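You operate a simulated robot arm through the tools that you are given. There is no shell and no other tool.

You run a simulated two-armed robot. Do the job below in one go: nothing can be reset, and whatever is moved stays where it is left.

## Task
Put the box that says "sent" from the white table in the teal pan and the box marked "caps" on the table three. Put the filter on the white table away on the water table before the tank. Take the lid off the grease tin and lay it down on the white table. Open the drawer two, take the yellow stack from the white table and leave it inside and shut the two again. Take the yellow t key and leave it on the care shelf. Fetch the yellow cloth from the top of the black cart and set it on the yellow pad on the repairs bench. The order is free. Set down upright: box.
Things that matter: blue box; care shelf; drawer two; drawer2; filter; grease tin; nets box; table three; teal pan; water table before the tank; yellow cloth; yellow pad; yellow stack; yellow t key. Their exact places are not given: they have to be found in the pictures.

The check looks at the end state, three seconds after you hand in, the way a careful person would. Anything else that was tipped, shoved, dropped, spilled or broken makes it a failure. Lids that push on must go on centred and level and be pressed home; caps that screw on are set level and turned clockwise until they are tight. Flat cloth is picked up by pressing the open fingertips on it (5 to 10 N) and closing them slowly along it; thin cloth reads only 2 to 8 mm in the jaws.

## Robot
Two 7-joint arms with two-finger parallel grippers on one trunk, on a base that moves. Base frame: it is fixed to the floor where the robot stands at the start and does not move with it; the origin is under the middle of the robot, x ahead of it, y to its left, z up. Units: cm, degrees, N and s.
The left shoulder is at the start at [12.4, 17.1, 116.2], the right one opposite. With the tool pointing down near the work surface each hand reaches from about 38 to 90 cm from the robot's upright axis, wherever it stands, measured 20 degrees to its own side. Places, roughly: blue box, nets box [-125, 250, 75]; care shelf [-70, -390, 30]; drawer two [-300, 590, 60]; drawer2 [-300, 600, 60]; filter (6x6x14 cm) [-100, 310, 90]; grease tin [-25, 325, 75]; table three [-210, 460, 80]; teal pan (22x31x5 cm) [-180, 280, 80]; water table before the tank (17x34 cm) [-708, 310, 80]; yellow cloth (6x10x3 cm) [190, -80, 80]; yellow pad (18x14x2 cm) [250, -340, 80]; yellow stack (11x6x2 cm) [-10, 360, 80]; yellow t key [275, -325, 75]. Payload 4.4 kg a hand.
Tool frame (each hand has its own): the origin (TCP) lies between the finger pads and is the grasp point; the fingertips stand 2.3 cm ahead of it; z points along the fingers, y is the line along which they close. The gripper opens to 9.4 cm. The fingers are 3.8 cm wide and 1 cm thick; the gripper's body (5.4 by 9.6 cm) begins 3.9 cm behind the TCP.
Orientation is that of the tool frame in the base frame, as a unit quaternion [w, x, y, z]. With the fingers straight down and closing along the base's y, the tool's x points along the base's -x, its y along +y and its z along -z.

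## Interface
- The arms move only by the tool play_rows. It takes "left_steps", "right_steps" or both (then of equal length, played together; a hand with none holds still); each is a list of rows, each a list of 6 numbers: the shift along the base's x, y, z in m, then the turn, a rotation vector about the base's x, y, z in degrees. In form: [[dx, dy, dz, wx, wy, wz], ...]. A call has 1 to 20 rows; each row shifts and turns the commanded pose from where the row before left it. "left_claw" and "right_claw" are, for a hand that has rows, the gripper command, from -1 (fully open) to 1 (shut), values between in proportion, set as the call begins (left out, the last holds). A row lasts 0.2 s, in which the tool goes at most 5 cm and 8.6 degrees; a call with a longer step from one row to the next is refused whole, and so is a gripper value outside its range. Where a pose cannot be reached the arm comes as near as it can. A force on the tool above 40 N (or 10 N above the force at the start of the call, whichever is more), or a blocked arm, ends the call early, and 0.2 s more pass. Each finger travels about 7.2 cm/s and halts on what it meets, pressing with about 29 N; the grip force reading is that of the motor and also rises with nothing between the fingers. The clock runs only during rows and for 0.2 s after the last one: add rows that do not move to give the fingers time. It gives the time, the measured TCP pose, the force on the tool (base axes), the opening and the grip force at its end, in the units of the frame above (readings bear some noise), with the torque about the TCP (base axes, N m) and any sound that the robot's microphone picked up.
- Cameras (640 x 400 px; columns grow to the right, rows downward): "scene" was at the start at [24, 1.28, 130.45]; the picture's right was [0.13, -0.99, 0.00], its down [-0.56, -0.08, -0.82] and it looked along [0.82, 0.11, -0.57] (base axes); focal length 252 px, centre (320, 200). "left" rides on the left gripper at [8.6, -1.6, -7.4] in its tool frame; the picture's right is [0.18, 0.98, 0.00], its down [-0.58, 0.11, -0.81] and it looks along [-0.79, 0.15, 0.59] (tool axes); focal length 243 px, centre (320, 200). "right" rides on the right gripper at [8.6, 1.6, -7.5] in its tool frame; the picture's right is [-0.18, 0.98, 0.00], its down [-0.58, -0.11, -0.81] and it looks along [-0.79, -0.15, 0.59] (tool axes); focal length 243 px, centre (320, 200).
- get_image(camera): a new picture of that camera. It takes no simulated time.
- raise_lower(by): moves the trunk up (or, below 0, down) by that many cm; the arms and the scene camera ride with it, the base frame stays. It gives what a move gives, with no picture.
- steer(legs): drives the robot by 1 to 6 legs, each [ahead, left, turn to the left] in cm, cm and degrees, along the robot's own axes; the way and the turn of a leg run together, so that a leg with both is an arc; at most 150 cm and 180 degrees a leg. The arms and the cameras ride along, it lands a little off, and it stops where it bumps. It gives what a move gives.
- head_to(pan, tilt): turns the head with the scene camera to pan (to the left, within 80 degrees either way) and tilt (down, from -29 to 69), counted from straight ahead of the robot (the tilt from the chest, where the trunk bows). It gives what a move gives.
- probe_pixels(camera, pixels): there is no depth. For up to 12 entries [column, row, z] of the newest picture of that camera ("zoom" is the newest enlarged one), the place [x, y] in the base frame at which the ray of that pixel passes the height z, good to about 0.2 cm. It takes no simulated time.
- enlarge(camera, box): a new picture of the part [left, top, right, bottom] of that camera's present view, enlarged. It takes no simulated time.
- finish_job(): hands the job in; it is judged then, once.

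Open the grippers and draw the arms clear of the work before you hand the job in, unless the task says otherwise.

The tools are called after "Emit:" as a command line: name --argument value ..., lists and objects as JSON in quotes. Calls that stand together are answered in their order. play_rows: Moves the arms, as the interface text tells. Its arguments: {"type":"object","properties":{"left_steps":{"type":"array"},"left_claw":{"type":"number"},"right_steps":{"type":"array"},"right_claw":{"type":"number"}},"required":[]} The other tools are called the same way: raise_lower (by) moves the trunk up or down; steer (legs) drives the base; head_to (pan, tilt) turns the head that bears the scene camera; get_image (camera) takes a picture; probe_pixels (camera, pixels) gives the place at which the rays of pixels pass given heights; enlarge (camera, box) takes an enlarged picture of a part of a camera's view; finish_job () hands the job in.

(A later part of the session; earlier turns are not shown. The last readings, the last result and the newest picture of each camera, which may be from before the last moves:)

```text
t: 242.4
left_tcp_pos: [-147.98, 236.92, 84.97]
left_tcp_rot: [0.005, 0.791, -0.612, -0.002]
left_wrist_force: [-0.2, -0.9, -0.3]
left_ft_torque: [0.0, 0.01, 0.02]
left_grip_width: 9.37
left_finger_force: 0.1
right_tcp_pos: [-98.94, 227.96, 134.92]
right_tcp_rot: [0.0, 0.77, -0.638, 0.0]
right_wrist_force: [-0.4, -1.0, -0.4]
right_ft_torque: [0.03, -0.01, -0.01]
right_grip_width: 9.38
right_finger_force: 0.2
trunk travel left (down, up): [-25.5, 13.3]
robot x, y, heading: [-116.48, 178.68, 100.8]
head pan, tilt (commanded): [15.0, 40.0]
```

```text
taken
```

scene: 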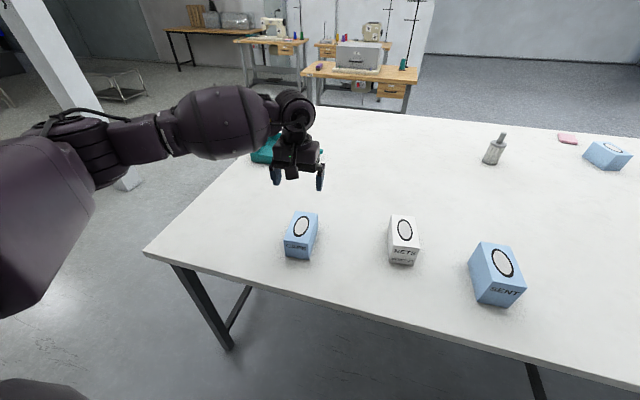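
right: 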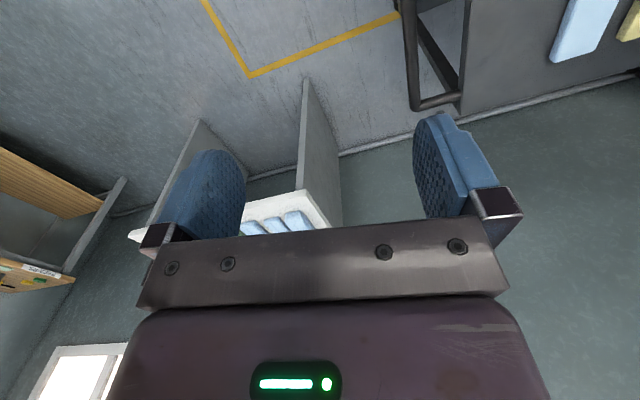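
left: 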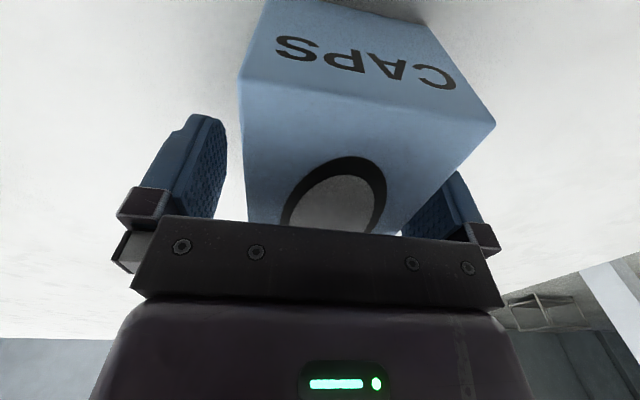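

The box sits between the fingers. I close.

Emit:
play_rows --left_steps '[[0, 0, 0, 0, 0, 0], [0, 0, 0, 0, 0, 0], [0, 0, 0, 0, 0, 0], [0, 0, 0, 0, 0, 0]]' --left_claw 1

Emit:
play_rows --left_steps '[[0, 0, 0.01, 0, 0, 0], [0, 0, 0.02, 0, 0, 0], [0, 0, 0.03, 0, 0, 0], [0, 0, 0.03, 0, 0, 0], [0, 0, 0.03, 0, 0, 0], [0, 0, 0.03, 0, 0, 0], [0, 0, 0, 0, 0, 0]]'

Emit:
get_image --camera "scene"

```text
t: 243.4
left_tcp_pos: [-147.97, 236.94, 84.96]
left_tcp_rot: [0.005, 0.791, -0.612, -0.002]
left_wrist_force: [0.4, 0.0, -0.6]
left_ft_torque: [0.01, 0.0, 0.0]
left_grip_width: 6.96
left_finger_force: 29.3
right_tcp_pos: [-99.0, 227.9, 135.07]
right_tcp_rot: [0.0, 0.77, -0.638, -0.001]
right_wrist_force: [0.7, 0.3, 0.0]
right_ft_torque: [-0.01, 0.0, 0.0]
right_grip_width: 9.4
right_finger_force: 0.0
trunk travel left (down, up): [-25.5, 13.3]
robot x, y, heading: [-116.75, 178.48, 100.7]
head pan, tilt (commanded): [15.0, 40.0]
```

```text
t: 245.0
left_tcp_pos: [-148.11, 236.86, 100.16]
left_tcp_rot: [0.005, 0.79, -0.613, -0.002]
left_wrist_force: [-0.7, 0.7, -0.7]
left_ft_torque: [-0.03, 0.01, 0.0]
left_grip_width: 6.95
left_finger_force: 29.0
right_tcp_pos: [-99.04, 227.96, 134.96]
right_tcp_rot: [0.001, 0.77, -0.638, 0.0]
right_wrist_force: [-0.7, 0.6, 1.0]
right_ft_torque: [0.02, 0.03, -0.03]
right_grip_width: 9.39
right_finger_force: 0.0
trunk travel left (down, up): [-25.5, 13.3]
robot x, y, heading: [-116.91, 178.45, 100.8]
head pan, tilt (commanded): [15.0, 40.0]
```

```text
taken
```

scene: 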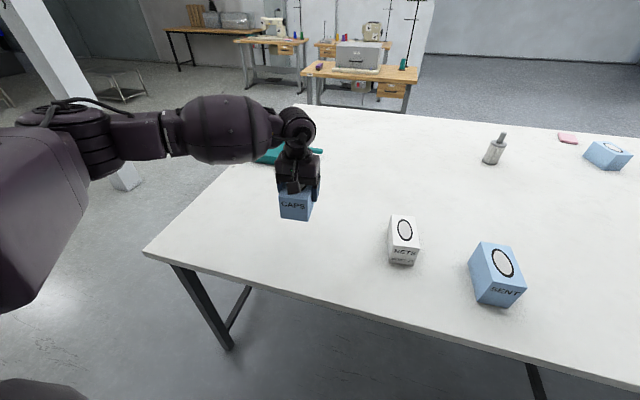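

CAPS is held in the left hand. Now SENT for the right hand: I enlarge it and probe its corners.

Emit:
enlarge --camera "scene" --box '[452, 230, 542, 310]'

Emit:
get_image --camera "right"

```text
5.00 times, centred on (497, 270) of scene
```

zoom: 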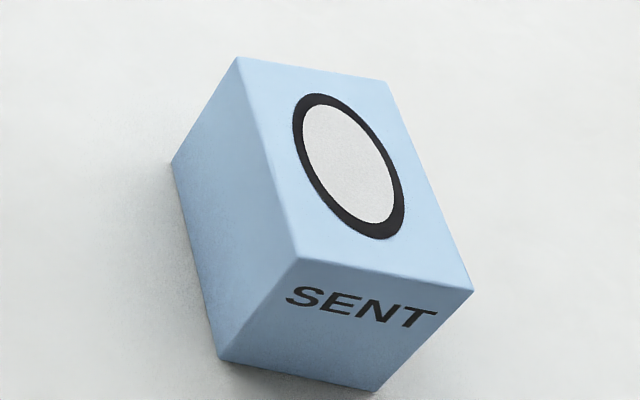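

```text
taken
```

right: 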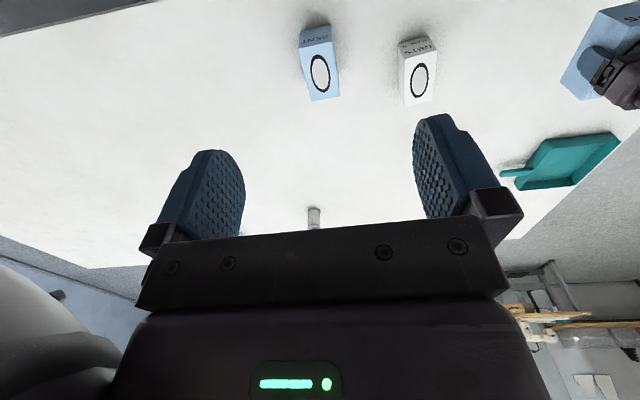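

Emit:
probe_pixels --camera "zoom" --pixels '[[218, 360, 80], [374, 393, 80], [170, 162, 80], [295, 258, 90], [474, 290, 90], [388, 82, 90], [237, 56, 90], [295, 258, 88], [474, 290, 88], [388, 82, 88], [237, 56, 88]]'

Emit:
probe_pixels --camera "right" --pixels '[[307, 100, 90], [339, 96, 90], [301, 47, 90], [334, 43, 90], [299, 28, 80], [330, 24, 80]]'

```text
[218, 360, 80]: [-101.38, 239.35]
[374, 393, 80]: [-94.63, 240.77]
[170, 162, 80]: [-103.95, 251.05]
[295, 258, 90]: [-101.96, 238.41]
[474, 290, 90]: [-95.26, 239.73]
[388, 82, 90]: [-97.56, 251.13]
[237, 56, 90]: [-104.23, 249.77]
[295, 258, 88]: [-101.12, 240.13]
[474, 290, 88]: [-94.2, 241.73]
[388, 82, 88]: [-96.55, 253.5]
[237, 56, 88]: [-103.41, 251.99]
```

```text
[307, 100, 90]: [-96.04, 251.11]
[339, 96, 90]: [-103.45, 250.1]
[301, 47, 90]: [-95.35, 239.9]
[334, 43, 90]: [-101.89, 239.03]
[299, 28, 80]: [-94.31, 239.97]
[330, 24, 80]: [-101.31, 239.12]
```

SENT is about 6.9×12×9 cm, centre (−99.3,245.8), yaw ≈12°. I bring the right hand above it and check.

Emit:
play_rows --right_steps '[[0, 0.03, -0.035, 0, 0, 0.25], [0, 0.03, -0.035, 0, 0, 0.25], [0, 0.03, -0.035, 0, 0, 0.25], [-0.001, 0.03, -0.035, 0, 0, 0.25], [-0.001, 0.03, -0.035, 0, 0, 0.25], [-0.001, 0.029, -0.035, 0, 0, 0.15], [0, 0, -0.035, 0, 0, 0], [0, 0, -0.035, 0, 0, 0], [0, 0, 0, 0, 0, 0]]' --right_claw -1

Emit:
get_image --camera "right"

Emit:
get_image --camera "scene"

```text
t: 247.0
left_tcp_pos: [-148.13, 236.81, 100.12]
left_tcp_rot: [0.005, 0.791, -0.612, -0.002]
left_wrist_force: [0.6, 0.1, -1.7]
left_ft_torque: [0.01, 0.01, -0.02]
left_grip_width: 6.97
left_finger_force: 29.1
right_tcp_pos: [-99.2, 245.89, 107.24]
right_tcp_rot: [-0.001, 0.778, -0.628, -0.002]
right_wrist_force: [0.1, -0.5, -0.9]
right_ft_torque: [-0.01, -0.04, -0.02]
right_grip_width: 9.39
right_finger_force: 0.1
trunk travel left (down, up): [-25.5, 13.3]
robot x, y, heading: [-116.88, 178.81, 101.1]
head pan, tilt (commanded): [15.0, 40.0]
```

```text
taken
```

right: 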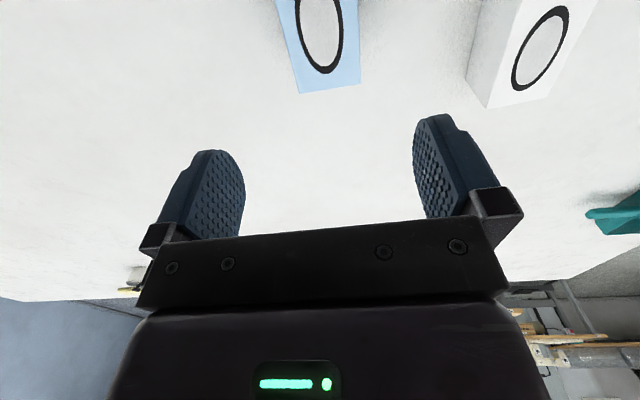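

```text
taken
```

scene: 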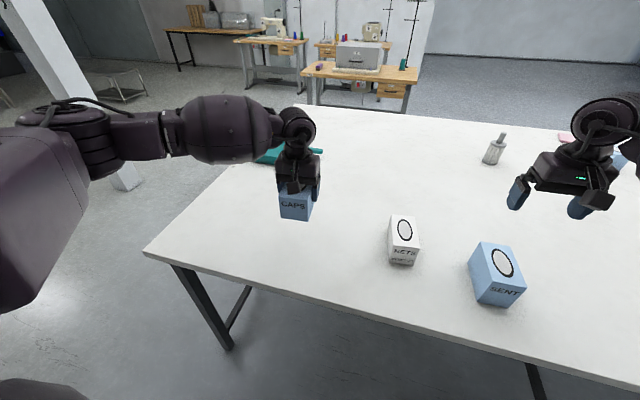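

Emit:
probe_pixels --camera "right" --pixels '[[300, 93, 88.9], [360, 85, 88.9], [278, 5, 88.9], [357, 5, 88.9]]'

```text
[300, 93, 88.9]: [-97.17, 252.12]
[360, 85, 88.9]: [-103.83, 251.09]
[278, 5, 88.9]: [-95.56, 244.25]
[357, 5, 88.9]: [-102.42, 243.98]
```

Well centred. I descend to z≈86 and close on SENT.

Emit:
play_rows --right_steps '[[0, 0, -0.04, 0, 0, 0], [0, 0, -0.04, 0, 0, 0], [0, 0, -0.04, 0, 0, 0], [0, 0, -0.04, 0, 0, 0], [0, 0, -0.03, 0, 0, 0], [0, 0, -0.022, 0, 0, 0], [0, 0, 0, 0, 0, 0]]'

Emit:
get_image --camera "right"

Emit:
play_rows --right_steps '[[0, 0, 0, 0, 0, 0], [0, 0, 0, 0, 0, 0], [0, 0, 0, 0, 0, 0], [0, 0, 0, 0, 0, 0]]' --right_claw 1

```text
t: 248.6
left_tcp_pos: [-148.04, 236.87, 100.17]
left_tcp_rot: [0.005, 0.791, -0.612, -0.002]
left_wrist_force: [0.2, 0.0, -2.0]
left_ft_torque: [-0.01, 0.01, 0.02]
left_grip_width: 6.99
left_finger_force: 29.1
right_tcp_pos: [-99.39, 245.74, 85.99]
right_tcp_rot: [-0.001, 0.778, -0.628, 0.0]
right_wrist_force: [0.1, 0.5, 0.3]
right_ft_torque: [-0.02, 0.0, 0.01]
right_grip_width: 9.42
right_finger_force: 0.1
trunk travel left (down, up): [-25.5, 13.3]
robot x, y, heading: [-116.99, 178.62, 100.9]
head pan, tilt (commanded): [15.0, 40.0]
```

```text
taken
```

right: 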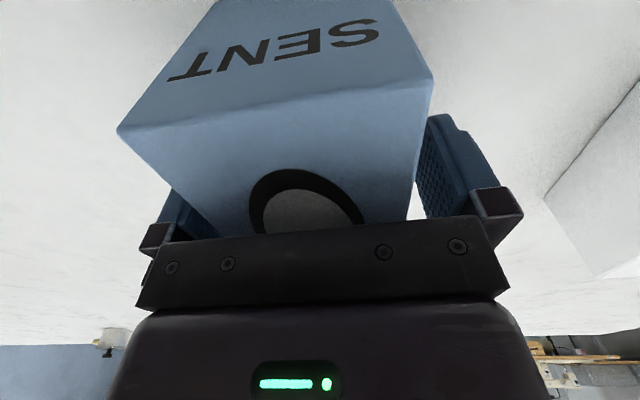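

```text
t: 249.6
left_tcp_pos: [-147.99, 236.81, 100.18]
left_tcp_rot: [0.006, 0.791, -0.612, -0.002]
left_wrist_force: [0.4, -0.1, -1.4]
left_ft_torque: [0.0, -0.01, -0.01]
left_grip_width: 6.96
left_finger_force: 29.4
right_tcp_pos: [-99.38, 245.74, 86.05]
right_tcp_rot: [0.0, 0.778, -0.629, -0.001]
right_wrist_force: [0.2, -0.1, 0.3]
right_ft_torque: [0.04, 0.01, 0.01]
right_grip_width: 6.99
right_finger_force: 29.3
trunk travel left (down, up): [-25.5, 13.3]
robot x, y, heading: [-116.96, 178.4, 101.0]
head pan, tilt (commanded): [15.0, 40.0]
```

SENT is gripped at 6.99 cm. I lift it and look at the teal pan.

Emit:
play_rows --right_steps '[[0, 0, 0.01, 0, 0, 0], [0, 0, 0.03, 0, 0, 0], [0, 0, 0.04, 0, 0, 0], [0, 0, 0.04, 0, 0, 0], [0, 0, 0.04, 0, 0, 0], [0, 0, 0.04, 0, 0, 0], [0, 0, 0, 0, 0, 0]]'

Emit:
play_rows --left_steps '[[0.03, -0.035, 0.01, 0, 0, 0], [0.03, -0.035, 0.01, 0, 0, 0], [0.03, -0.035, 0.01, 0, 0, 0], [0, 0, 0, 0, 0, 0]]'

Emit:
head_to --pan 30 --tilt 30

Emit:
get_image --camera "scene"

Emit:
get_image --camera "right"

```text
t: 251.2
left_tcp_pos: [-148.05, 236.82, 100.19]
left_tcp_rot: [0.005, 0.791, -0.612, -0.002]
left_wrist_force: [-0.5, 0.0, -0.5]
left_ft_torque: [-0.02, -0.01, -0.02]
left_grip_width: 6.96
left_finger_force: 29.2
right_tcp_pos: [-99.21, 245.78, 105.87]
right_tcp_rot: [0.001, 0.778, -0.628, 0.0]
right_wrist_force: [0.1, 0.7, -1.0]
right_ft_torque: [-0.02, 0.0, 0.01]
right_grip_width: 6.97
right_finger_force: 28.8
trunk travel left (down, up): [-25.5, 13.3]
robot x, y, heading: [-116.78, 178.82, 100.8]
head pan, tilt (commanded): [15.0, 40.0]
```

```text
t: 252.2
left_tcp_pos: [-139.19, 226.31, 103.13]
left_tcp_rot: [0.005, 0.791, -0.612, -0.003]
left_wrist_force: [-0.2, 0.2, -1.3]
left_ft_torque: [0.03, 0.03, -0.02]
left_grip_width: 6.97
left_finger_force: 29.3
right_tcp_pos: [-99.23, 245.84, 105.75]
right_tcp_rot: [0.0, 0.778, -0.628, 0.001]
right_wrist_force: [0.0, 0.6, -0.9]
right_ft_torque: [0.02, 0.0, 0.0]
right_grip_width: 6.98
right_finger_force: 29.3
trunk travel left (down, up): [-25.5, 13.3]
robot x, y, heading: [-116.93, 178.64, 100.5]
head pan, tilt (commanded): [15.0, 40.0]
```

```text
t: 253.0
left_tcp_pos: [-139.17, 226.27, 103.14]
left_tcp_rot: [0.006, 0.79, -0.613, -0.002]
left_wrist_force: [-0.2, 0.7, -1.2]
left_ft_torque: [0.0, 0.0, -0.03]
left_grip_width: 6.97
left_finger_force: 29.0
right_tcp_pos: [-99.17, 245.79, 105.8]
right_tcp_rot: [0.001, 0.778, -0.628, -0.001]
right_wrist_force: [-1.0, -1.1, -1.0]
right_ft_torque: [0.0, 0.0, -0.01]
right_grip_width: 6.97
right_finger_force: 28.9
trunk travel left (down, up): [-25.5, 13.3]
robot x, y, heading: [-116.72, 178.66, 100.8]
head pan, tilt (commanded): [30.0, 30.0]
```

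```text
taken
```

scene: 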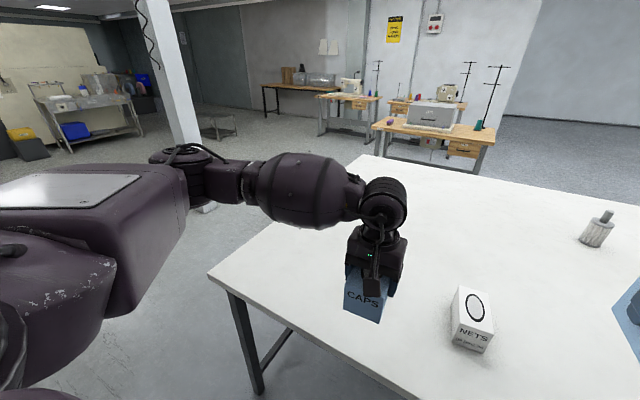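

```text
taken
```

right: 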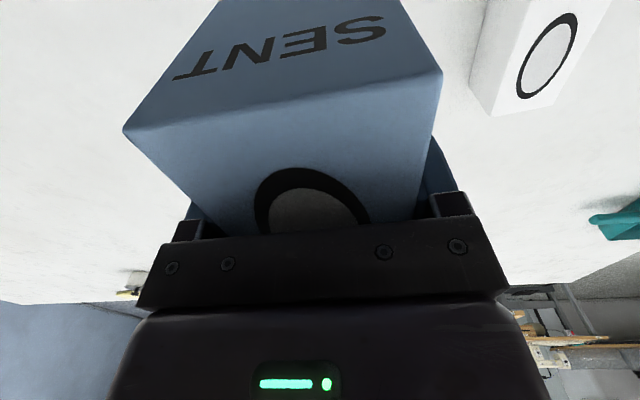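

I probe the table's left corners to plan the approach from its left end.

Emit:
probe_pixels --camera "scene" --pixels '[[209, 275, 80], [352, 155, 80], [255, 390, 0], [500, 185, 80], [480, 345, 80], [590, 247, 80], [205, 210, 0], [380, 152, 75], [490, 135, 75], [385, 120, 75]]'

```text
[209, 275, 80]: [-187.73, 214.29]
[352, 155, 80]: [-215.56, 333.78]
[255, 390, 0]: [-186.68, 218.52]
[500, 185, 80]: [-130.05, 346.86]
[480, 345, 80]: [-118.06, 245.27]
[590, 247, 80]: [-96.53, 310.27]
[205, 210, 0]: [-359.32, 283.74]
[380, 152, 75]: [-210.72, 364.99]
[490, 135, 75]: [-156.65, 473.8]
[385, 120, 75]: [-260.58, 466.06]
```

The left end of the table runs from (−188,214) to about (−210,340). I back off, slide left past the table end, turn to face +x, and approach the pan from the left end.

Emit:
steer --legs '[[-28, 0, 0], [0, 150, 0], [0, 0, -90.8]]'

Emit:
head_to --pan 30 --tilt 25

Emit:
get_image --camera "scene"

```text
t: 271.4
left_tcp_pos: [-208.24, 146.2, 103.2]
left_tcp_rot: [-0.002, -0.115, 0.993, 0.005]
left_wrist_force: [-0.5, 0.5, -0.9]
left_ft_torque: [-0.01, 0.0, 0.0]
left_grip_width: 6.95
left_finger_force: 29.4
right_tcp_pos: [-189.82, 105.76, 105.85]
right_tcp_rot: [-0.001, -0.095, 0.995, 0.0]
right_wrist_force: [-0.5, 0.6, -0.7]
right_ft_torque: [0.03, 0.01, 0.02]
right_grip_width: 6.98
right_finger_force: 28.9
trunk travel left (down, up): [-25.5, 13.3]
robot x, y, heading: [-256.19, 124.73, 9.4]
head pan, tilt (commanded): [30.0, 30.0]
```

```text
t: 272.1
left_tcp_pos: [-208.32, 146.17, 103.25]
left_tcp_rot: [-0.002, -0.115, 0.993, 0.004]
left_wrist_force: [-0.5, 0.0, -0.4]
left_ft_torque: [0.02, 0.0, 0.0]
left_grip_width: 6.98
left_finger_force: 29.2
right_tcp_pos: [-189.77, 105.94, 105.88]
right_tcp_rot: [0.0, -0.095, 0.995, 0.0]
right_wrist_force: [0.4, 0.1, -2.1]
right_ft_torque: [-0.02, 0.03, 0.01]
right_grip_width: 6.97
right_finger_force: 28.7
trunk travel left (down, up): [-25.5, 13.3]
robot x, y, heading: [-256.33, 124.8, 9.4]
head pan, tilt (commanded): [30.0, 25.0]
```

```text
taken
```

scene: 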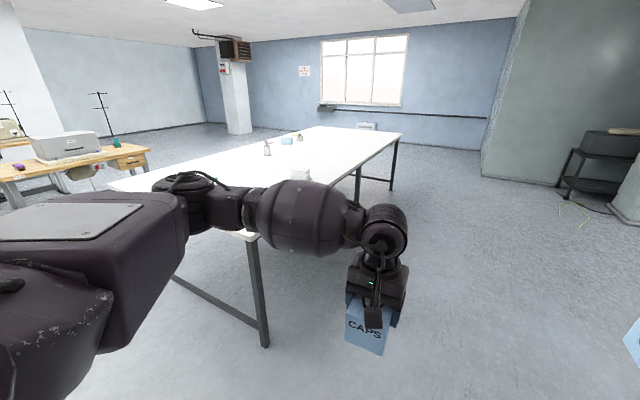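

Clear. I slide left (toward +y) to about y≈275 and look at the pan.

Emit:
steer --legs '[[0, 150, 0.5]]'

Emit:
head_to --pan 0 --tilt 35

Emit:
get_image --camera "scene"

```text
t: 285.3
left_tcp_pos: [-234.27, 294.19, 103.27]
left_tcp_rot: [-0.003, -0.122, 0.993, 0.005]
left_wrist_force: [-1.2, 0.3, -1.1]
left_ft_torque: [0.01, -0.01, 0.0]
left_grip_width: 6.99
left_finger_force: 29.0
right_tcp_pos: [-215.07, 254.25, 105.88]
right_tcp_rot: [-0.001, -0.103, 0.995, 0.0]
right_wrist_force: [0.5, -0.2, -0.8]
right_ft_torque: [0.0, 0.0, -0.05]
right_grip_width: 7.0
right_finger_force: 29.0
trunk travel left (down, up): [-25.5, 13.3]
robot x, y, heading: [-282.27, 272.37, 10.3]
head pan, tilt (commanded): [30.0, 25.0]
```

```text
t: 286.3
left_tcp_pos: [-234.34, 294.24, 103.21]
left_tcp_rot: [-0.002, -0.122, 0.993, 0.006]
left_wrist_force: [0.1, 0.4, -0.2]
left_ft_torque: [-0.02, 0.02, 0.01]
left_grip_width: 6.96
left_finger_force: 29.0
right_tcp_pos: [-215.13, 254.19, 105.89]
right_tcp_rot: [0.0, -0.102, 0.995, 0.0]
right_wrist_force: [0.7, 0.7, -1.5]
right_ft_torque: [-0.02, 0.01, 0.03]
right_grip_width: 6.98
right_finger_force: 28.8
trunk travel left (down, up): [-25.5, 13.3]
robot x, y, heading: [-282.21, 272.38, 10.6]
head pan, tilt (commanded): [0.0, 35.0]
```

```text
taken
```

scene: 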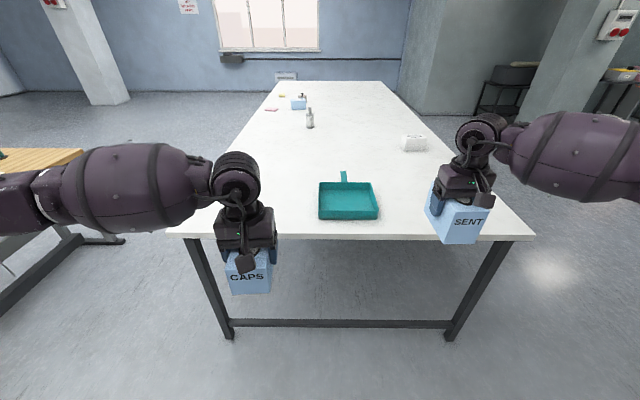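

The pan is right ahead at (348,200). I enlarge and probe its rim corners.

Emit:
enlarge --camera "scene" --box '[290, 160, 410, 235]'

Emit:
probe_pixels --camera "zoom" --pixels '[[156, 118, 85], [450, 120, 85], [468, 285, 85], [150, 290, 85], [152, 312, 80], [466, 312, 80], [178, 122, 81], [435, 122, 81]]'

```text
5.33 times, centred on (350, 198) of scene
```

zoom: 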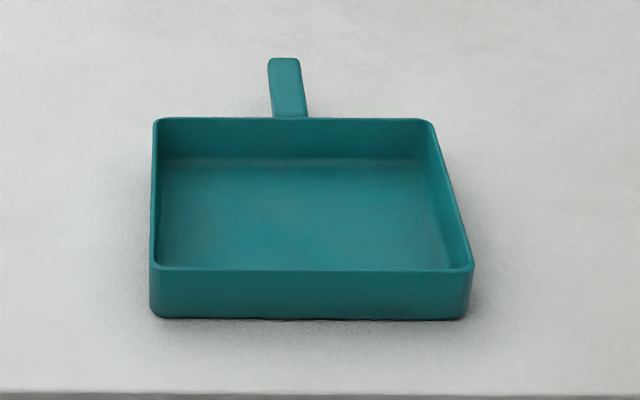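

```text
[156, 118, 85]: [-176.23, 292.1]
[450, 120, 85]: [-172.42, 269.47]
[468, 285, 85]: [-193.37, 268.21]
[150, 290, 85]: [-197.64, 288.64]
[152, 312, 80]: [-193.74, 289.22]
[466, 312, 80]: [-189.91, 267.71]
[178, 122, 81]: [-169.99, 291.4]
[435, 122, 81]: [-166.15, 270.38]
```

The tray is centred near (−183.2,279.9), interior about 20×16. I drive 36 cm ahead and 11 cm left so it's in the right arm's range.

Emit:
steer --legs '[[0, 11, 0], [36, 0, 0]]'

Emit:
head_to --pan -10 --tilt 45

Emit:
get_image --camera "scene"

```text
t: 289.9
left_tcp_pos: [-200.1, 311.56, 103.19]
left_tcp_rot: [-0.002, -0.121, 0.993, 0.005]
left_wrist_force: [0.2, 0.1, -1.0]
left_ft_torque: [0.0, 0.0, -0.02]
left_grip_width: 6.97
left_finger_force: 28.6
right_tcp_pos: [-181.02, 271.58, 105.82]
right_tcp_rot: [0.0, -0.101, 0.995, 0.0]
right_wrist_force: [-0.5, 0.4, -2.2]
right_ft_torque: [0.0, 0.01, 0.03]
right_grip_width: 6.94
right_finger_force: 29.2
trunk travel left (down, up): [-25.5, 13.3]
robot x, y, heading: [-248.32, 289.38, 10.2]
head pan, tilt (commanded): [0.0, 35.0]
```

```text
t: 290.6
left_tcp_pos: [-200.26, 311.59, 103.2]
left_tcp_rot: [-0.001, -0.121, 0.993, 0.005]
left_wrist_force: [0.1, -0.3, -1.7]
left_ft_torque: [-0.01, -0.01, 0.0]
left_grip_width: 6.97
left_finger_force: 28.7
right_tcp_pos: [-181.05, 271.55, 105.88]
right_tcp_rot: [0.0, -0.101, 0.995, 0.0]
right_wrist_force: [0.1, 0.9, -0.6]
right_ft_torque: [0.0, 0.01, 0.05]
right_grip_width: 6.97
right_finger_force: 28.9
trunk travel left (down, up): [-25.5, 13.3]
robot x, y, heading: [-248.08, 289.94, 10.3]
head pan, tilt (commanded): [-10.0, 45.0]
```

```text
taken
```

scene: 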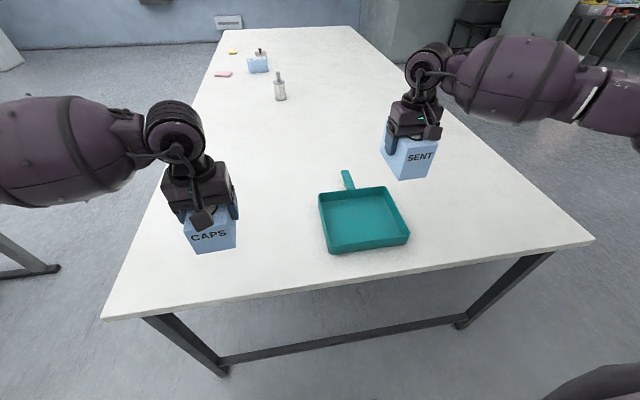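

I refine the tray's position from this closer view.

Emit:
enlarge --camera "scene" --box '[304, 165, 424, 265]'

```text
4.00 times, centred on (364, 215) of scene
```

zoom: 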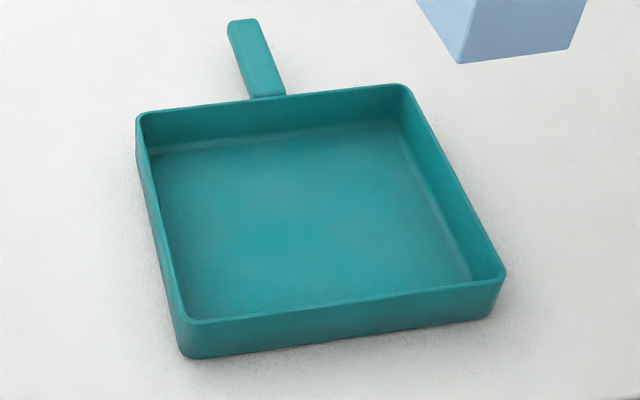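

Emit:
probe_pixels --camera "zoom" --pixels '[[188, 358, 80], [490, 317, 80], [183, 322, 84], [505, 278, 84], [405, 86, 84], [137, 115, 84], [160, 150, 81], [398, 120, 81], [200, 315, 81], [470, 277, 81]]'

```text
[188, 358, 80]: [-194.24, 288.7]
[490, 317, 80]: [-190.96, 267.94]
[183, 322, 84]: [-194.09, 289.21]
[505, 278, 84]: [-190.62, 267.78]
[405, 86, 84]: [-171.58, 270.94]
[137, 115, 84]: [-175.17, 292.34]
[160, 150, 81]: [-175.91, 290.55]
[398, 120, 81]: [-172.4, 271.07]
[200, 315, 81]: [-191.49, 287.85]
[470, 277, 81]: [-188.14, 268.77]
```

The tray centre is (−182.9,280.05). I move SENT over it and lower to z≈91 first.

Emit:
play_rows --right_steps '[[-0.006, 0.028, 0, 0, 0, -0.7], [-0.006, 0.028, 0, 0, 0, -0.7], [-0.0065, 0.029, 0, 0, 0, -0.6], [0, 0, -0.03, 0, 0, 0], [0, 0, -0.04, 0, 0, 0], [0, 0, -0.04, 0, 0, 0], [0, 0, -0.03, 0, 0, 0], [0, 0, 0, 0, 0, 0]]'

Emit:
get_image --camera "scene"

Emit:
enlarge --camera "scene" --box '[284, 145, 444, 245]'

```text
t: 292.4
left_tcp_pos: [-200.27, 311.65, 103.16]
left_tcp_rot: [-0.002, -0.121, 0.993, 0.005]
left_wrist_force: [0.1, 0.7, -1.3]
left_ft_torque: [-0.01, 0.0, 0.01]
left_grip_width: 6.97
left_finger_force: 29.3
right_tcp_pos: [-182.99, 279.9, 91.9]
right_tcp_rot: [0.0, -0.084, 0.996, 0.001]
right_wrist_force: [0.4, -0.5, -1.1]
right_ft_torque: [-0.02, 0.01, 0.04]
right_grip_width: 6.97
right_finger_force: 29.3
trunk travel left (down, up): [-25.5, 13.3]
robot x, y, heading: [-247.95, 289.93, 9.9]
head pan, tilt (commanded): [-10.0, 45.0]
```

```text
taken
```

scene: 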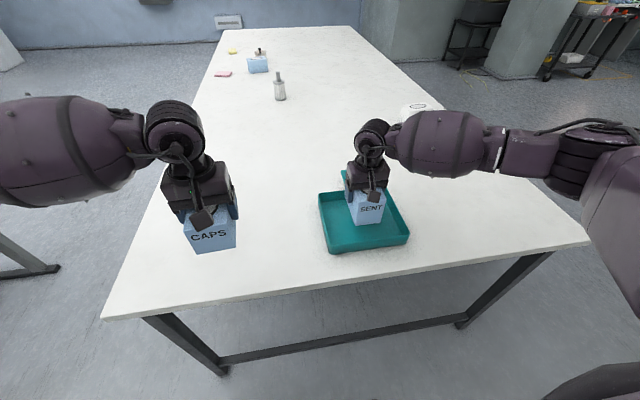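

```text
4.00 times, centred on (364, 195) of scene
```

zoom: 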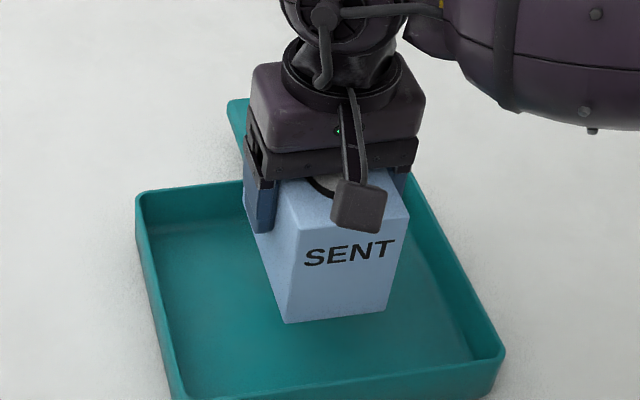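

Well placed over the tray. I lower slowly to contact.

Emit:
play_rows --right_steps '[[0, 0, -0.015, 0, 0, 0], [0, 0, -0.01, 0, 0, 0], [0, 0, -0.008, 0, 0, 0], [0, 0, -0.005, 0, 0, 0], [0, 0, 0, 0, 0, 0]]'

Emit:
play_rows --right_steps '[[0, 0, -0.003, 0, 0, 0], [0, 0, -0.003, 0, 0, 0], [0, 0, -0.002, 0, 0, 0], [0, 0, 0, 0, 0, 0]]'

```text
t: 293.6
left_tcp_pos: [-200.24, 311.7, 103.19]
left_tcp_rot: [-0.002, -0.122, 0.993, 0.004]
left_wrist_force: [0.0, 1.3, -0.3]
left_ft_torque: [-0.01, 0.0, 0.0]
left_grip_width: 6.96
left_finger_force: 28.6
right_tcp_pos: [-183.03, 279.95, 88.0]
right_tcp_rot: [0.001, -0.085, 0.996, 0.001]
right_wrist_force: [-0.4, -0.4, -1.7]
right_ft_torque: [-0.03, -0.02, 0.02]
right_grip_width: 6.99
right_finger_force: 29.1
trunk travel left (down, up): [-25.5, 13.3]
robot x, y, heading: [-248.01, 290.27, 10.4]
head pan, tilt (commanded): [-10.0, 45.0]
```

```text
t: 294.6
left_tcp_pos: [-200.24, 311.67, 103.17]
left_tcp_rot: [-0.003, -0.121, 0.993, 0.005]
left_wrist_force: [0.4, -0.3, -1.3]
left_ft_torque: [0.01, 0.04, 0.02]
left_grip_width: 6.97
left_finger_force: 29.2
right_tcp_pos: [-182.81, 279.98, 87.18]
right_tcp_rot: [0.0, -0.084, 0.996, 0.0]
right_wrist_force: [1.0, -0.3, -0.9]
right_ft_torque: [0.02, 0.01, 0.02]
right_grip_width: 6.98
right_finger_force: 29.0
trunk travel left (down, up): [-25.5, 13.3]
robot x, y, heading: [-247.94, 289.73, 10.4]
head pan, tilt (commanded): [-10.0, 45.0]
```

Emit:
play_rows --right_steps '[[0, 0, -0.002, 0, 0, 0], [0, 0, -0.002, 0, 0, 0], [0, 0, 0, 0, 0, 0]]'

Emit:
play_rows --right_steps '[[0, 0, -0.002, 0, 0, 0], [0, 0, -0.002, 0, 0, 0], [0, 0, 0, 0, 0, 0]]'

```text
t: 295.4
left_tcp_pos: [-200.12, 311.59, 103.28]
left_tcp_rot: [-0.003, -0.122, 0.993, 0.005]
left_wrist_force: [0.2, -0.5, -0.9]
left_ft_torque: [-0.02, -0.02, 0.01]
left_grip_width: 6.98
left_finger_force: 29.4
right_tcp_pos: [-182.89, 279.99, 86.88]
right_tcp_rot: [0.0, -0.084, 0.996, 0.0]
right_wrist_force: [1.0, -0.6, -1.9]
right_ft_torque: [-0.02, 0.01, -0.01]
right_grip_width: 6.97
right_finger_force: 29.1
trunk travel left (down, up): [-25.5, 13.3]
robot x, y, heading: [-248.28, 289.84, 10.2]
head pan, tilt (commanded): [-10.0, 45.0]
```

```text
t: 296.2
left_tcp_pos: [-200.26, 311.67, 103.12]
left_tcp_rot: [-0.002, -0.121, 0.993, 0.005]
left_wrist_force: [-0.2, -0.6, -1.2]
left_ft_torque: [0.0, -0.01, -0.01]
left_grip_width: 6.97
left_finger_force: 28.8
right_tcp_pos: [-182.95, 279.95, 86.45]
right_tcp_rot: [0.0, -0.083, 0.997, 0.0]
right_wrist_force: [0.1, -0.2, -1.1]
right_ft_torque: [-0.03, -0.03, 0.0]
right_grip_width: 6.95
right_finger_force: 29.2
trunk travel left (down, up): [-25.5, 13.3]
robot x, y, heading: [-247.99, 289.63, 10.1]
head pan, tilt (commanded): [-10.0, 45.0]
```

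Still no contact at 86.45; two more small steps.

Emit:
play_rows --right_steps '[[0, 0, -0.002, 0, 0, 0], [0, 0, -0.002, 0, 0, 0], [0, 0, 0, 0, 0, 0]]'

Emit:
play_rows --right_steps '[[0, 0, -0.002, 0, 0, 0], [0, 0, -0.002, 0, 0, 0], [0, 0, 0, 0, 0, 0]]'

Emit:
enlarge --camera "scene" --box '[284, 145, 444, 245]'

```text
t: 297.0
left_tcp_pos: [-200.24, 311.62, 103.32]
left_tcp_rot: [-0.001, -0.121, 0.993, 0.005]
left_wrist_force: [0.4, -0.2, -0.9]
left_ft_torque: [0.0, 0.0, -0.02]
left_grip_width: 6.97
left_finger_force: 29.2
right_tcp_pos: [-182.97, 280.12, 86.31]
right_tcp_rot: [0.003, -0.083, 0.997, 0.0]
right_wrist_force: [0.6, -0.8, 18.1]
right_ft_torque: [-0.2, 0.59, -0.05]
right_grip_width: 7.0
right_finger_force: 28.3
trunk travel left (down, up): [-25.5, 13.3]
robot x, y, heading: [-247.95, 289.5, 10.6]
head pan, tilt (commanded): [-10.0, 45.0]
```

```text
t: 297.8
left_tcp_pos: [-200.24, 311.62, 103.36]
left_tcp_rot: [-0.002, -0.121, 0.993, 0.006]
left_wrist_force: [-0.1, 0.6, -1.7]
left_ft_torque: [-0.01, 0.01, 0.02]
left_grip_width: 6.97
left_finger_force: 28.8
right_tcp_pos: [-182.98, 280.11, 85.85]
right_tcp_rot: [0.002, -0.084, 0.996, 0.0]
right_wrist_force: [3.7, -0.2, 24.6]
right_ft_torque: [0.0, -0.11, -0.1]
right_grip_width: 6.99
right_finger_force: 29.0
trunk travel left (down, up): [-25.5, 13.3]
robot x, y, heading: [-248.28, 289.7, 10.2]
head pan, tilt (commanded): [-10.0, 45.0]
```

```text
4.00 times, centred on (364, 195) of scene
```

zoom: 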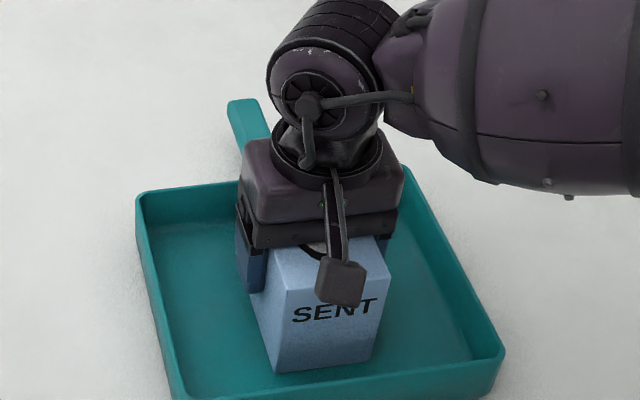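

Contact with ~20 N. I ease up a hair, open, and rise.

Emit:
play_rows --right_steps '[[0, 0, 0.002, 0, 0, 0], [0, 0, 0, 0, 0, 0]]'

Emit:
play_rows --right_steps '[[0, 0, 0, 0, 0, 0], [0, 0, 0, 0, 0, 0], [0, 0, 0, 0, 0, 0]]' --right_claw -1

Emit:
play_rows --right_steps '[[0, 0, 0.02, 0, 0, 0], [0, 0, 0.03, 0, 0, 0], [0, 0, 0.04, 0, 0, 0], [0, 0, 0.04, 0, 0, 0], [0, 0, 0.04, 0, 0, 0], [0, 0, 0.04, 0, 0, 0], [0, 0, 0, 0, 0, 0]]'

Emit:
get_image --camera "scene"

Emit:
get_image --camera "right"

```text
t: 298.4
left_tcp_pos: [-200.17, 311.64, 103.3]
left_tcp_rot: [-0.001, -0.122, 0.993, 0.006]
left_wrist_force: [0.0, -0.1, -1.3]
left_ft_torque: [0.0, 0.01, -0.01]
left_grip_width: 7.0
left_finger_force: 29.0
right_tcp_pos: [-183.02, 280.12, 85.74]
right_tcp_rot: [-0.001, -0.084, 0.996, 0.0]
right_wrist_force: [5.7, 1.7, 14.8]
right_ft_torque: [0.23, -0.72, -0.02]
right_grip_width: 6.99
right_finger_force: 29.2
trunk travel left (down, up): [-25.5, 13.3]
robot x, y, heading: [-248.47, 289.69, 10.4]
head pan, tilt (commanded): [-10.0, 45.0]
```

```text
t: 299.2
left_tcp_pos: [-200.21, 311.64, 103.16]
left_tcp_rot: [-0.002, -0.121, 0.993, 0.005]
left_wrist_force: [0.4, -0.3, -1.0]
left_ft_torque: [-0.03, -0.01, -0.01]
left_grip_width: 6.96
left_finger_force: 29.3
right_tcp_pos: [-183.0, 280.17, 85.69]
right_tcp_rot: [0.0, -0.084, 0.997, 0.0]
right_wrist_force: [-0.7, -0.6, 1.2]
right_ft_torque: [0.0, -0.02, 0.0]
right_grip_width: 9.4
right_finger_force: 0.1
trunk travel left (down, up): [-25.5, 13.3]
robot x, y, heading: [-247.9, 289.9, 10.3]
head pan, tilt (commanded): [-10.0, 45.0]
```

```text
t: 300.8
left_tcp_pos: [-200.11, 311.72, 103.12]
left_tcp_rot: [-0.002, -0.121, 0.993, 0.004]
left_wrist_force: [0.7, -0.4, -1.2]
left_ft_torque: [-0.03, -0.02, 0.06]
left_grip_width: 6.96
left_finger_force: 29.2
right_tcp_pos: [-182.77, 279.91, 106.83]
right_tcp_rot: [-0.001, -0.083, 0.997, 0.0]
right_wrist_force: [0.2, 0.0, -1.0]
right_ft_torque: [0.01, 0.01, -0.01]
right_grip_width: 9.36
right_finger_force: 0.1
trunk travel left (down, up): [-25.5, 13.3]
robot x, y, heading: [-248.35, 289.82, 10.2]
head pan, tilt (commanded): [-10.0, 45.0]
```

```text
taken
```

scene: 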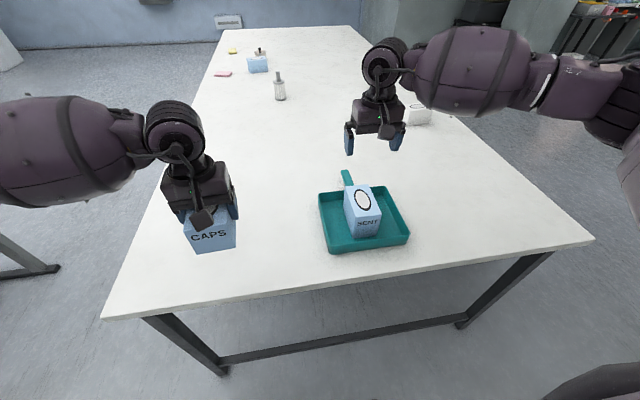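

```text
taken
```

right: 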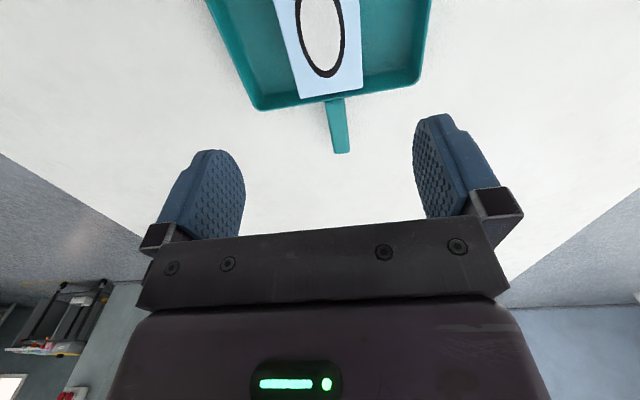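

SENT stands upright in the teal pan. Next: CAPS to table three. I look to the left toward the sewing tables.

Emit:
head_to --pan 65 --tilt 20

Emit:
get_image --camera "scene"

Emit:
enlarge --camera "scene" --box '[200, 60, 440, 210]'

Emit:
enlarge --camera "scene" --box '[400, 60, 640, 210]'

```text
t: 302.3
left_tcp_pos: [-200.2, 311.53, 103.22]
left_tcp_rot: [-0.003, -0.121, 0.993, 0.006]
left_wrist_force: [0.8, 0.0, -0.8]
left_ft_torque: [0.01, -0.02, 0.0]
left_grip_width: 6.96
left_finger_force: 28.6
right_tcp_pos: [-182.82, 279.93, 106.94]
right_tcp_rot: [0.0, -0.083, 0.997, 0.0]
right_wrist_force: [0.1, 0.4, 0.8]
right_ft_torque: [-0.02, 0.01, -0.02]
right_grip_width: 9.4
right_finger_force: 0.1
trunk travel left (down, up): [-25.5, 13.3]
robot x, y, heading: [-248.04, 289.84, 10.3]
head pan, tilt (commanded): [65.0, 20.0]
```

```text
taken
```

scene: 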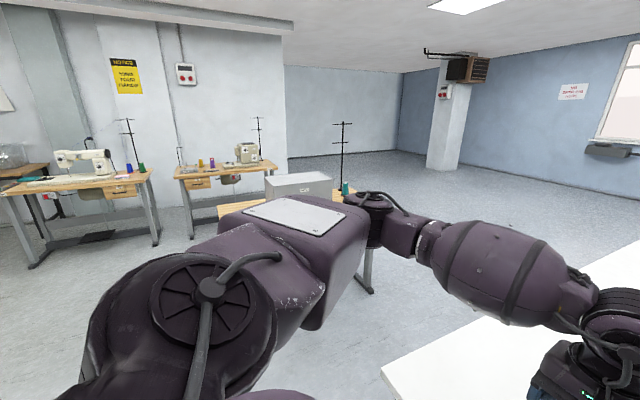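

```text
2.67 times, centred on (320, 135) of scene
```

zoom: 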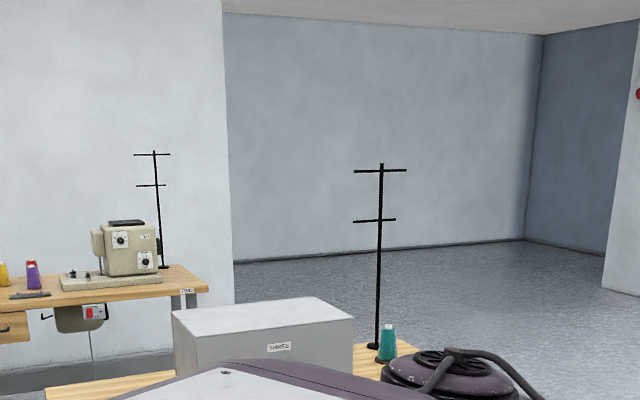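

```text
2.67 times, centred on (520, 135) of scene
```

zoom: 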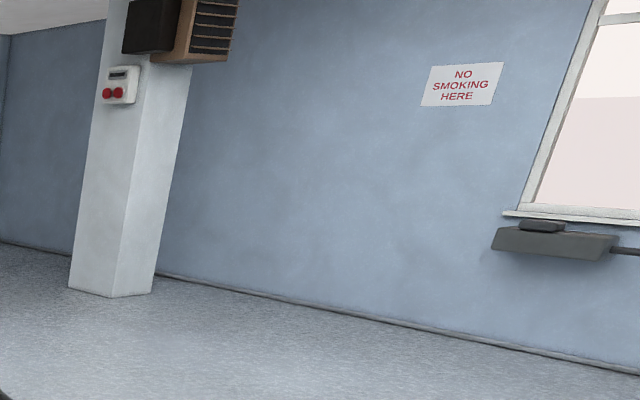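

The nearest sewing table carries the grey cover marked THREE; behind it stands the one marked TWO. I back off, turn to face them, and look.

Emit:
steer --legs '[[-40, 0, 0], [0, 0, 90]]'

Emit:
head_to --pan -15 --tilt 25

Emit:
get_image --camera "scene"

```text
t: 308.6
left_tcp_pos: [-309.02, 330.69, 103.33]
left_tcp_rot: [0.005, 0.787, -0.616, -0.002]
left_wrist_force: [0.5, 0.0, -0.5]
left_ft_torque: [-0.04, 0.01, 0.02]
left_grip_width: 6.97
left_finger_force: 29.1
right_tcp_pos: [-277.3, 348.02, 106.94]
right_tcp_rot: [0.0, 0.764, -0.646, 0.0]
right_wrist_force: [-1.0, 0.0, 0.2]
right_ft_torque: [-0.06, 0.01, 0.01]
right_grip_width: 9.4
right_finger_force: 0.1
trunk travel left (down, up): [-25.5, 13.3]
robot x, y, heading: [-287.4, 282.64, 100.2]
head pan, tilt (commanded): [65.0, 20.0]
```

```text
t: 310.1
left_tcp_pos: [-308.94, 330.6, 103.12]
left_tcp_rot: [0.005, 0.787, -0.617, -0.002]
left_wrist_force: [0.6, 0.1, -1.5]
left_ft_torque: [-0.03, 0.01, 0.04]
left_grip_width: 6.96
left_finger_force: 28.8
right_tcp_pos: [-277.32, 347.95, 107.04]
right_tcp_rot: [0.0, 0.764, -0.646, 0.001]
right_wrist_force: [0.5, 0.6, -0.3]
right_ft_torque: [0.02, -0.03, -0.04]
right_grip_width: 9.42
right_finger_force: 0.1
trunk travel left (down, up): [-25.5, 13.3]
robot x, y, heading: [-286.96, 282.4, 100.3]
head pan, tilt (commanded): [-15.0, 25.0]
```

```text
taken
```

scene: 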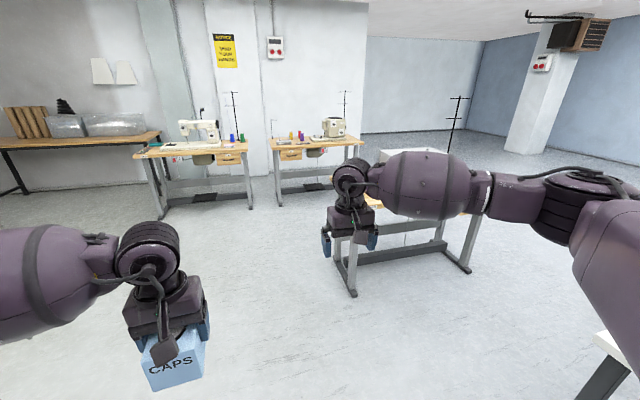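

Emit:
probe_pixels --camera "scene" --pixels '[[352, 296, 0], [468, 272, 0], [166, 218, 0], [250, 207, 0], [279, 205, 0], [362, 198, 0], [320, 180, 75], [605, 345, 80], [232, 155, 65], [290, 155, 65]]'

Emit:
enlarge --camera "scene" --box '[250, 110, 410, 210]'

Emit:
head_to --pan -35 --tilt 25

Emit:
get_image --camera "scene"

```text
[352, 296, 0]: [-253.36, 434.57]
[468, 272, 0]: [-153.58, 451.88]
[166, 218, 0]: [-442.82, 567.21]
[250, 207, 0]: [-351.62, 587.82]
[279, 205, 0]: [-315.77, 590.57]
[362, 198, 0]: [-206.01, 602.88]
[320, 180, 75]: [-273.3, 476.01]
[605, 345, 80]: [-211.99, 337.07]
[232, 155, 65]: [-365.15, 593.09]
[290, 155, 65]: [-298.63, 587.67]
```

```text
4.00 times, centred on (330, 160) of scene
```

zoom: 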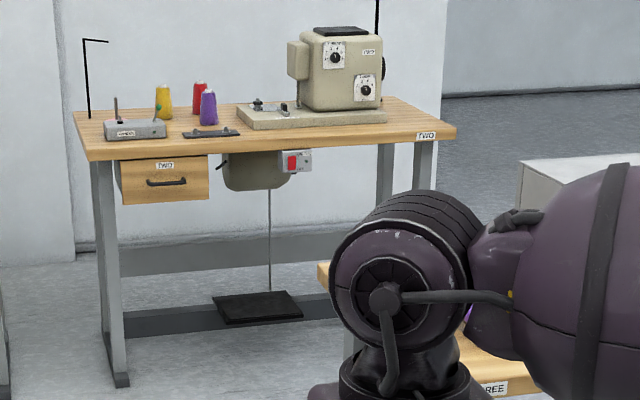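

```text
t: 310.9
left_tcp_pos: [-308.86, 330.58, 103.2]
left_tcp_rot: [0.005, 0.787, -0.617, -0.002]
left_wrist_force: [-0.9, 0.0, -0.6]
left_ft_torque: [-0.03, -0.01, 0.0]
left_grip_width: 6.97
left_finger_force: 29.0
right_tcp_pos: [-277.29, 348.0, 106.9]
right_tcp_rot: [-0.001, 0.763, -0.646, 0.0]
right_wrist_force: [-0.3, -0.5, 0.0]
right_ft_torque: [-0.03, 0.03, 0.02]
right_grip_width: 9.41
right_finger_force: 0.1
trunk travel left (down, up): [-25.5, 13.3]
robot x, y, heading: [-287.07, 282.8, 100.1]
head pan, tilt (commanded): [-35.0, 25.0]
```

```text
taken
```

scene: 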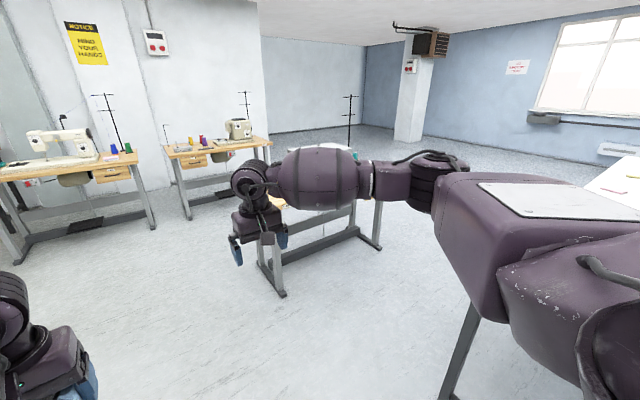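

Table two has its drawer marked TWO at the left front; table three's front feet are at (−253,435) and (−154,452). I draw the right arm back and up, then drive around the white table's corner to stand before table three.

Emit:
play_rows --right_steps '[[0.028, -0.023, 0.025, 0, 0, 0], [0.028, -0.023, 0.025, 0, 0, 0], [0.028, -0.024, 0.025, 0, 0, 0], [0.028, -0.024, 0.025, 0, 0, 0], [0.028, -0.024, 0.025, 0, 0, 0], [0.028, -0.024, 0.025, 0, 0, 0], [0, 0, 0, 0, 0, 0]]' --right_claw -1

Emit:
steer --legs '[[95, 0, 0]]'

Emit:
head_to --pan -40 --tilt 35

Emit:
get_image --camera "scene"

```text
t: 312.5
left_tcp_pos: [-309.01, 330.71, 103.11]
left_tcp_rot: [0.005, 0.788, -0.616, -0.001]
left_wrist_force: [-0.6, 0.1, -1.1]
left_ft_torque: [-0.03, -0.03, -0.01]
left_grip_width: 6.94
left_finger_force: 29.4
right_tcp_pos: [-260.38, 333.76, 121.95]
right_tcp_rot: [0.001, 0.764, -0.645, 0.0]
right_wrist_force: [-1.1, 0.4, -0.1]
right_ft_torque: [0.0, 0.0, -0.01]
right_grip_width: 9.39
right_finger_force: 0.0
trunk travel left (down, up): [-25.5, 13.3]
robot x, y, heading: [-287.27, 282.45, 100.2]
head pan, tilt (commanded): [-35.0, 25.0]
```

```text
t: 317.4
left_tcp_pos: [-324.51, 422.92, 103.21]
left_tcp_rot: [0.005, 0.784, -0.62, -0.002]
left_wrist_force: [1.6, -0.8, -1.3]
left_ft_torque: [0.0, 0.01, 0.0]
left_grip_width: 6.97
left_finger_force: 29.4
right_tcp_pos: [-275.84, 425.32, 121.91]
right_tcp_rot: [0.0, 0.76, -0.65, 0.0]
right_wrist_force: [0.4, 0.1, -0.6]
right_ft_torque: [0.01, -0.01, 0.04]
right_grip_width: 9.37
right_finger_force: 0.0
trunk travel left (down, up): [-25.5, 13.3]
robot x, y, heading: [-303.54, 374.75, 99.6]
head pan, tilt (commanded): [-35.0, 25.0]
```

```text
t: 318.1
left_tcp_pos: [-324.5, 422.87, 103.19]
left_tcp_rot: [0.005, 0.784, -0.621, -0.003]
left_wrist_force: [-0.3, 0.0, -0.5]
left_ft_torque: [0.01, 0.0, 0.0]
left_grip_width: 6.93
left_finger_force: 28.9
right_tcp_pos: [-275.91, 425.4, 121.86]
right_tcp_rot: [0.0, 0.76, -0.649, 0.0]
right_wrist_force: [0.1, 0.0, 0.4]
right_ft_torque: [0.02, 0.0, 0.01]
right_grip_width: 9.39
right_finger_force: 0.0
trunk travel left (down, up): [-25.5, 13.3]
robot x, y, heading: [-303.11, 374.95, 99.6]
head pan, tilt (commanded): [-40.0, 35.0]
```

```text
taken
```

scene: 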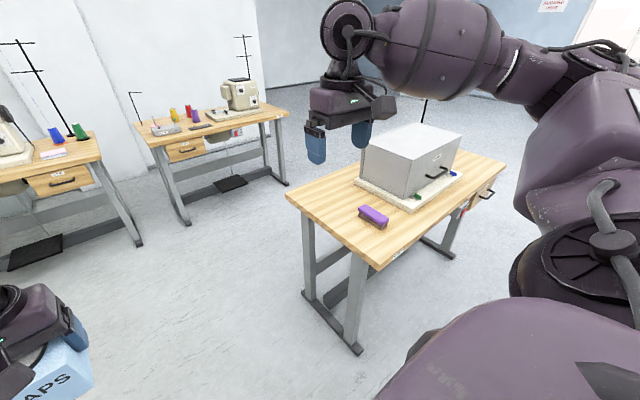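

Table three's left part is free beside the purple brush. I enlarge and probe the corners.

Emit:
enlarge --camera "scene" --box '[270, 150, 430, 280]'

Emit:
probe_pixels --camera "scene" --pixels '[[377, 266, 76], [286, 193, 76], [374, 218, 76], [356, 184, 76], [413, 211, 76], [505, 163, 76], [362, 350, 0], [310, 300, 0], [414, 172, 100], [448, 260, 0]]'

```text
3.08 times, centred on (350, 215) of scene
```

zoom: 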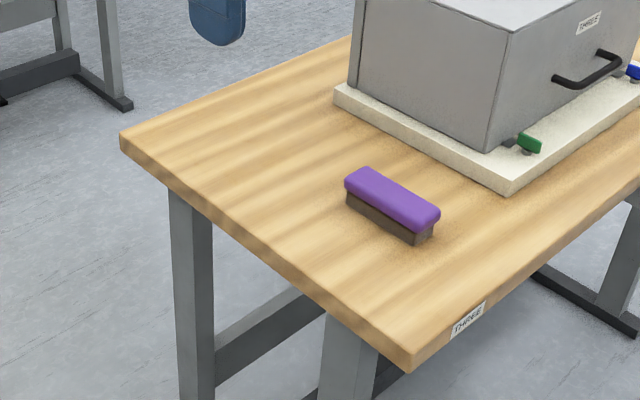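

```text
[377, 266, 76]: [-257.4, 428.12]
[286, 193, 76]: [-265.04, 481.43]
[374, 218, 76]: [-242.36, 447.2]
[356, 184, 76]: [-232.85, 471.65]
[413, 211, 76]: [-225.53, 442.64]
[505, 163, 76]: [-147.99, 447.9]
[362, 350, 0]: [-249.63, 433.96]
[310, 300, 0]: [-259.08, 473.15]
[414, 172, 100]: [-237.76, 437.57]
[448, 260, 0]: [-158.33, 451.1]
```

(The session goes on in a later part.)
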